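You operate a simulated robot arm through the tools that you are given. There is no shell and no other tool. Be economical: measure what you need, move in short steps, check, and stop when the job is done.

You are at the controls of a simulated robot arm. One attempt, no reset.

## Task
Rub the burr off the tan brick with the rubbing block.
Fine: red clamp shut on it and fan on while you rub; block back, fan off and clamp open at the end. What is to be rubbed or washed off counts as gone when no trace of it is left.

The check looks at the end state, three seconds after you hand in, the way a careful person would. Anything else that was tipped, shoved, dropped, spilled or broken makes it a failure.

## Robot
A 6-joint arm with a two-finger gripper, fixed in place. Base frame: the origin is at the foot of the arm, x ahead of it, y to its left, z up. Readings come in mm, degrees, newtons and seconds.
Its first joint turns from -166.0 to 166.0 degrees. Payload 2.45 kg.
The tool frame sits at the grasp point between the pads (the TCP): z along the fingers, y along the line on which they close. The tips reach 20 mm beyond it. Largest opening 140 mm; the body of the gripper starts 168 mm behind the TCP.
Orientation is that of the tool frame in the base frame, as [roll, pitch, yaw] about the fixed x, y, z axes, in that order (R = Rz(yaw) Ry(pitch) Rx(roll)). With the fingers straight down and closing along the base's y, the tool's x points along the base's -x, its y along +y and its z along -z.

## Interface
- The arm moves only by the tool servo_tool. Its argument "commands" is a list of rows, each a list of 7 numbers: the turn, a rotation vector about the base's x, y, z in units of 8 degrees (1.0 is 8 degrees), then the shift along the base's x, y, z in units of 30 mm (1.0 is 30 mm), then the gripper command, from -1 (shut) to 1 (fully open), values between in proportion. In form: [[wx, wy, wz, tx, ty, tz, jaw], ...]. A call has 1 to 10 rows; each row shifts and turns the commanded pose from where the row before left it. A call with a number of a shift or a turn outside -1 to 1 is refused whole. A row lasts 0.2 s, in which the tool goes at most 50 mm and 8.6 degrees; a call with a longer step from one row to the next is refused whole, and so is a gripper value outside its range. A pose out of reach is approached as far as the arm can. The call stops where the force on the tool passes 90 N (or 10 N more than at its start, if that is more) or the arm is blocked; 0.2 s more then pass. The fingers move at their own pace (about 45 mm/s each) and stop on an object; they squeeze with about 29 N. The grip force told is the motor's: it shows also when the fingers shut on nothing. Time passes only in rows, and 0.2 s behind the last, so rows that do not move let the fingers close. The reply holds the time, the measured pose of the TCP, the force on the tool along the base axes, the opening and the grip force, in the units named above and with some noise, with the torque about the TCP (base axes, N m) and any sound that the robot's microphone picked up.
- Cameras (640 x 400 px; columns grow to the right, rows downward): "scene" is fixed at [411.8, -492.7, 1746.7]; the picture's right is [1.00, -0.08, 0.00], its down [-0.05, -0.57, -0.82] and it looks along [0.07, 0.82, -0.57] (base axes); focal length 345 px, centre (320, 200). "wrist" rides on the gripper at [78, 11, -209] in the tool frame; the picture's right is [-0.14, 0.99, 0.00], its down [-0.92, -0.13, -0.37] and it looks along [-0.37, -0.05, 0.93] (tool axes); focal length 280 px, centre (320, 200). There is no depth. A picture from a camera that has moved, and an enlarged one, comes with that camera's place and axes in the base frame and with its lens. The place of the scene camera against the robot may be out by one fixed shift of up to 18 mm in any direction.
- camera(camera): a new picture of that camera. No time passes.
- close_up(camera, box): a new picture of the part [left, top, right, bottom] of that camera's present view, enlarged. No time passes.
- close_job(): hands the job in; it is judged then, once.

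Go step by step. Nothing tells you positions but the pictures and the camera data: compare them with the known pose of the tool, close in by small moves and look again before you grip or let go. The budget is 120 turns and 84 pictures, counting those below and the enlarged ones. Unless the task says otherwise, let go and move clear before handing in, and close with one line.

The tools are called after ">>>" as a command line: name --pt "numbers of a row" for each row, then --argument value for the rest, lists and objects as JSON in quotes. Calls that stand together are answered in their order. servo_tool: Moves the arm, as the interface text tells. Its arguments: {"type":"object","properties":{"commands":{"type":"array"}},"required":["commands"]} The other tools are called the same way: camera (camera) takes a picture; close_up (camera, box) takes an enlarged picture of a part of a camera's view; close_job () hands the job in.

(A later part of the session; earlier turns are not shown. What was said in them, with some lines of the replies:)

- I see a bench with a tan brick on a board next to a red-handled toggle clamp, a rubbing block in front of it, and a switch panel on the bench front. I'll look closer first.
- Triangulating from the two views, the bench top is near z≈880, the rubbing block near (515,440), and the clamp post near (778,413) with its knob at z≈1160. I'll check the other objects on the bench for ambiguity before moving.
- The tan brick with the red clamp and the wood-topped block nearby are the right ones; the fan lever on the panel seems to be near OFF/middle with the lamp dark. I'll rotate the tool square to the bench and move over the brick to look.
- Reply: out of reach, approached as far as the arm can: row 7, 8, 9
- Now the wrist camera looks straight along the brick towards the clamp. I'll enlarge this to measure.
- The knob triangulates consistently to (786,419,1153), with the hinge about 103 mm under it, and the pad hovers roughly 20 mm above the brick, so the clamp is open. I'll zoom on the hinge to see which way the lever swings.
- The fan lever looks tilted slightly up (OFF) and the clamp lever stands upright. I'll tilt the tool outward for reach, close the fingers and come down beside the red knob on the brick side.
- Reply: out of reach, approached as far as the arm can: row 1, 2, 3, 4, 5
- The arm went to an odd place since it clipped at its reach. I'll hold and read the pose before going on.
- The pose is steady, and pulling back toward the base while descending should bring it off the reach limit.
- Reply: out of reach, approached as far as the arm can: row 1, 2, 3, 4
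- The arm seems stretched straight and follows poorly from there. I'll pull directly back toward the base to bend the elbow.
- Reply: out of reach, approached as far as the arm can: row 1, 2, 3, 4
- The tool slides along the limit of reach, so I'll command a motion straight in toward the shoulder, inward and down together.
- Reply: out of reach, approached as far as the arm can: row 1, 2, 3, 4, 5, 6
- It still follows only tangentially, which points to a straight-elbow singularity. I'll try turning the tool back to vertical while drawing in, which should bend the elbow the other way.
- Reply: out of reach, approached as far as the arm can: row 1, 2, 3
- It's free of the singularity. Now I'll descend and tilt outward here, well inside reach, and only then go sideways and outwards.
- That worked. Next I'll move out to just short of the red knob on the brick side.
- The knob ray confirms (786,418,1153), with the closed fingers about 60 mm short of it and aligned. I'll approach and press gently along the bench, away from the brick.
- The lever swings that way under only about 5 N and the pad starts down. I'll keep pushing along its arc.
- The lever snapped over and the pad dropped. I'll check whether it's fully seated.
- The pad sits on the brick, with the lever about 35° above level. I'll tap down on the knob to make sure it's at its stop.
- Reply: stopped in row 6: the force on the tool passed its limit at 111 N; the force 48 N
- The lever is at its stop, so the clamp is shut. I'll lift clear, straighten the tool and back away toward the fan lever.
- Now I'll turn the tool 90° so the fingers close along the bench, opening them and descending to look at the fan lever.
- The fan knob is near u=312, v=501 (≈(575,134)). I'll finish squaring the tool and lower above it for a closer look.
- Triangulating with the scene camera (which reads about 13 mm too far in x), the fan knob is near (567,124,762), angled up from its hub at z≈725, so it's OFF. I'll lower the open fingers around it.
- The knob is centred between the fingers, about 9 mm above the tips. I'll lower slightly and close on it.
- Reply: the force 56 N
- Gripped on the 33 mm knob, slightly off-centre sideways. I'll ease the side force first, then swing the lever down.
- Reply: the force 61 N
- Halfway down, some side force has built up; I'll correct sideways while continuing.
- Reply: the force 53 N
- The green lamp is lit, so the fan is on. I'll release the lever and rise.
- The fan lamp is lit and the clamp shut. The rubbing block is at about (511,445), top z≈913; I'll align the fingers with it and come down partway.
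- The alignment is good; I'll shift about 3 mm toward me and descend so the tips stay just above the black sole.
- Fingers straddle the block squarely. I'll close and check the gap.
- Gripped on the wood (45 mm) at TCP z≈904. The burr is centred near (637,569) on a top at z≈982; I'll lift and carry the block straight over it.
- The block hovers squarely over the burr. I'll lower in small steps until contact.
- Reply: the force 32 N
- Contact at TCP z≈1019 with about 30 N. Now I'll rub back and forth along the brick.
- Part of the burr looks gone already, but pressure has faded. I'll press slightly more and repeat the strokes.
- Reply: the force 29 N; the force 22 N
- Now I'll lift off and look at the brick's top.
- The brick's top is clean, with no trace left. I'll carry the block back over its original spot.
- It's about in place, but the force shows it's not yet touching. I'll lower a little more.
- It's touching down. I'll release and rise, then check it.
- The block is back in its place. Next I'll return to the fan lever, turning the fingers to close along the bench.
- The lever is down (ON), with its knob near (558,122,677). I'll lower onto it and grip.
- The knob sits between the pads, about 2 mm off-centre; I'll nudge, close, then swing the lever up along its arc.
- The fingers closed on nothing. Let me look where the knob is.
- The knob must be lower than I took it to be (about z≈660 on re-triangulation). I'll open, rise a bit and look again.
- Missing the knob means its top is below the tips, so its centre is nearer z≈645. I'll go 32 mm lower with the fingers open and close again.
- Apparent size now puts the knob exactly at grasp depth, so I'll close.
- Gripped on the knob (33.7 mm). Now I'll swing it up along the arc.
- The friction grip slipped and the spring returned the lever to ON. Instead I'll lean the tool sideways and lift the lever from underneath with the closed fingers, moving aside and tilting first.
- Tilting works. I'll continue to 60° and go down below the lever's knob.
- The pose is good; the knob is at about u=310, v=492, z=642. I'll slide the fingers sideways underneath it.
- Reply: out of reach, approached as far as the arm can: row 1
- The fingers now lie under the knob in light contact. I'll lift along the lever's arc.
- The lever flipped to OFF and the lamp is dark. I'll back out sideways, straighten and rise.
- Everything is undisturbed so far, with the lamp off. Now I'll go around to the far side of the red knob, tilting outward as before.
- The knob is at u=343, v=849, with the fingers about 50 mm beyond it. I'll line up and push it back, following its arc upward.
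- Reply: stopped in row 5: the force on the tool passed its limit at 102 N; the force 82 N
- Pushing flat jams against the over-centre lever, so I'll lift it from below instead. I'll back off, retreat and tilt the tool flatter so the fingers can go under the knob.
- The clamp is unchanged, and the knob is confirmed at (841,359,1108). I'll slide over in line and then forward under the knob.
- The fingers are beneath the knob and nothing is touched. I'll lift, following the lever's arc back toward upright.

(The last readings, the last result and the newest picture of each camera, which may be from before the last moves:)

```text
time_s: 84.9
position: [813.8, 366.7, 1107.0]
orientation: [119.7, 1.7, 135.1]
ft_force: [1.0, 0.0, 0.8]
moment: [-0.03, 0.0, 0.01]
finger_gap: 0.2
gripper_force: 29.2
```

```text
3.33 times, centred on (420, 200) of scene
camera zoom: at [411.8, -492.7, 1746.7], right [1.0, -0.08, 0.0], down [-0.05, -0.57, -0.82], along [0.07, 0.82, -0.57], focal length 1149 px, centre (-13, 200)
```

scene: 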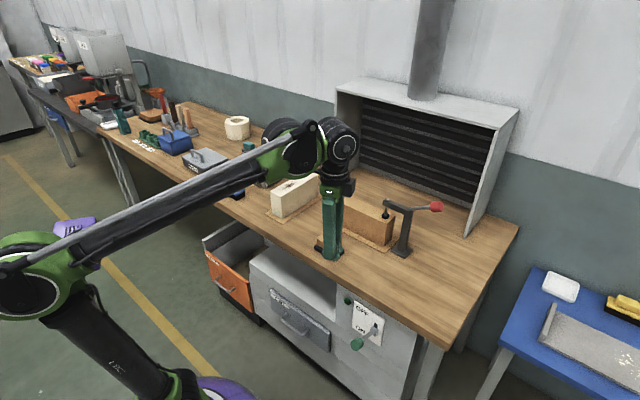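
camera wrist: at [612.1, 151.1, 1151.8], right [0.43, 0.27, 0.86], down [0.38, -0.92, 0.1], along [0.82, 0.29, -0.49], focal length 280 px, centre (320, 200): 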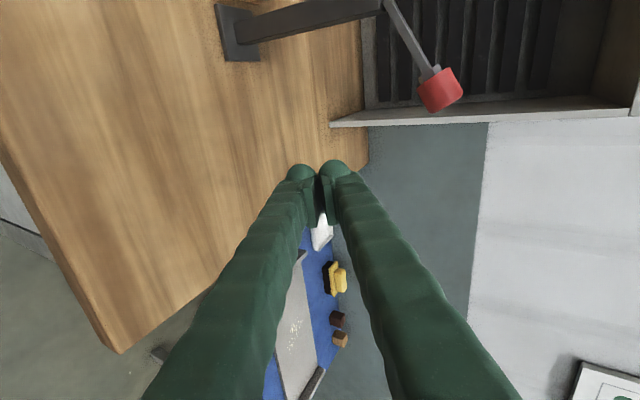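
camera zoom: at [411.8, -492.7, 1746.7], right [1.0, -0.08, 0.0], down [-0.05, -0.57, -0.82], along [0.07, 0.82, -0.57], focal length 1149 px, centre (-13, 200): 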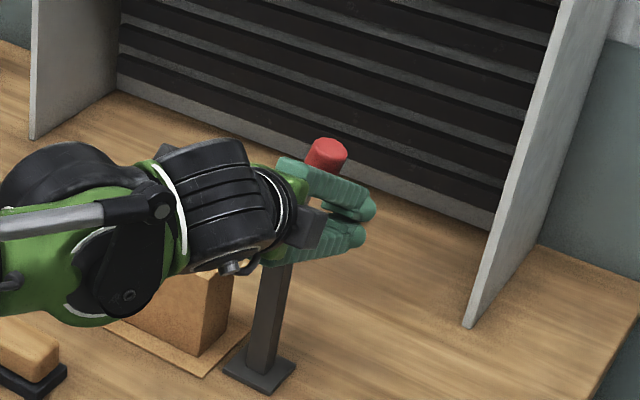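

The lever snapped upright. I'll withdraw straight back from the clamp and take the arm clear.

>>> servo_tool --pt "0 0 0 0.3 -0.3 0 -1" --pt "0 0 0 -0.7 -0.7 0 -1" --pt "0 0 0 -0.7 -0.7 0 -1" --pt "0 0 0 -0.7 -0.7 0 -1" --pt "0 0 0 -0.7 -0.7 0 -1" --pt "-0.6 0.6 0 -0.5 -0.5 0.3 -1" --pt "-0.6 0.6 0 -0.5 -0.5 0.3 -1" --pt "-0.6 0.6 0 -0.5 -0.5 0.3 -1" --pt "-0.6 0.6 0 -0.5 -0.5 0.3 -1" --pt "-0.6 0.6 0 -0.5 -0.5 0.3 -1"

>>> servo_tool --pt "-0.6 0.6 0 -0.6 -0.6 0 0" --pt "-0.6 0.6 0 -0.6 -0.6 0 0" --pt "-0.6 0.6 0 -0.6 -0.6 0 0" --pt "0 0 0 -0.8 -0.8 0 0" --pt "0 0 0 -0.8 -0.8 0 0"

>>> camera --camera "scene"

>>> close_up --camera "scene" --box '[310, 160, 450, 270]'

>>> close_up --camera "scene" --box '[320, 270, 420, 370]'

```text
time_s: 87.1
position: [661.8, 198.1, 1152.0]
orientation: [154.0, 1.3, 136.0]
ft_force: [0.0, -0.1, 0.6]
moment: [-0.01, -0.04, -0.01]
finger_gap: 0.1
gripper_force: 29.8
```

```text
time_s: 88.3
position: [560.6, 96.3, 1153.1]
orientation: [174.2, 0.8, 136.3]
ft_force: [-0.2, 0.0, 0.0]
moment: [-0.01, 0.06, 0.0]
finger_gap: 70.3
gripper_force: 0.1
```

```text
9 pictures are left
```

scene: 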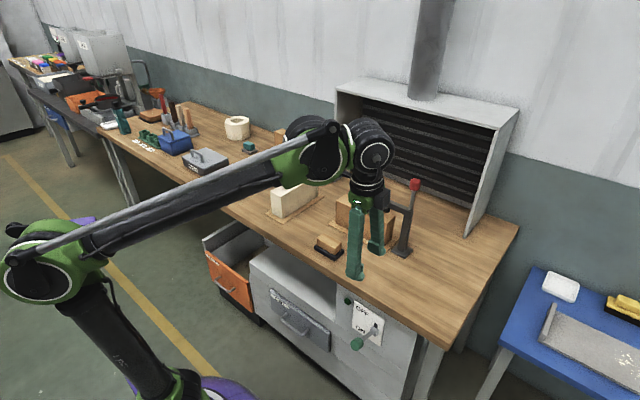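

```text
3.64 times, centred on (380, 215) of scene
camera zoom: at [411.8, -492.7, 1746.7], right [1.0, -0.08, 0.0], down [-0.05, -0.57, -0.82], along [0.07, 0.82, -0.57], focal length 1254 px, centre (102, 146)
```

zoom: 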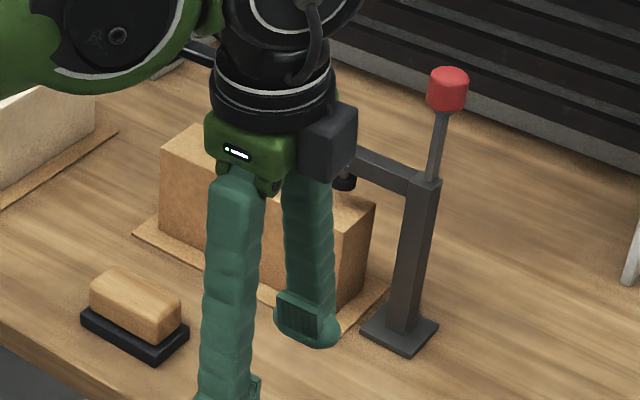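

```text
4.00 times, centred on (370, 320) of scene
camera zoom: at [411.8, -492.7, 1746.7], right [1.0, -0.08, 0.0], down [-0.05, -0.57, -0.82], along [0.07, 0.82, -0.57], focal length 1379 px, centre (120, -280)
```

zoom: 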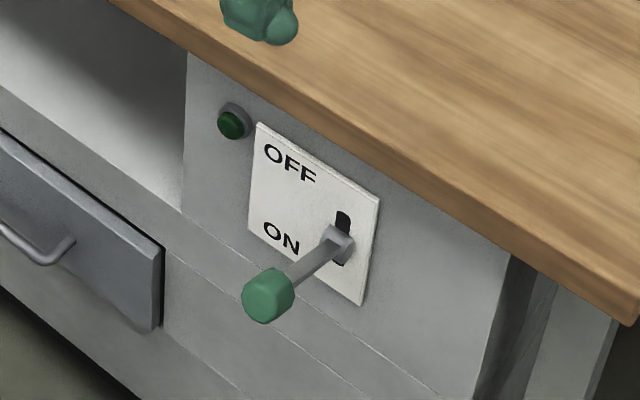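

The clamp is open and the fan off. I'll move a little further clear and take one last look at the brick.

>>> servo_tool --pt "0 0 0 -0.8 -0.6 0 0" --pt "0 0 0 -0.8 -0.6 0 0" --pt "0 0 0 -0.8 -0.6 0 0" --pt "0 0 0 -0.8 -0.6 0 0" --pt "0 0 0 -0.8 -0.6 0 0"

>>> close_up --camera "scene" --box '[310, 160, 450, 270]'

```text
time_s: 89.5
position: [442.6, 5.5, 1153.2]
orientation: [174.2, 0.8, 136.4]
ft_force: [-0.3, 0.6, -1.0]
moment: [-0.01, 0.07, -0.02]
finger_gap: 70.0
gripper_force: 0.1
```

```text
3.64 times, centred on (380, 215) of scene
camera zoom: at [411.8, -492.7, 1746.7], right [1.0, -0.08, 0.0], down [-0.05, -0.57, -0.82], along [0.07, 0.82, -0.57], focal length 1254 px, centre (102, 146)
```

zoom: 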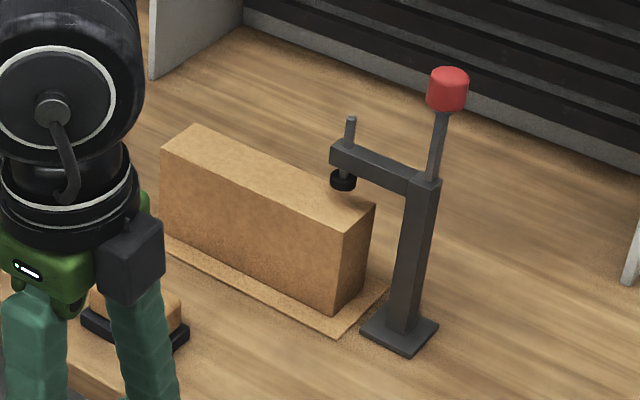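

The brick is clean and unmoved, the clamp is open, the fan is off, and the block is back in its place. I'm handing in.

>>> close_job

```text
The job is handed in.
```

The burr is rubbed off the tan brick with no trace left in the pictures, the rubbing block is back in its place, the fan is off and the red clamp is open.
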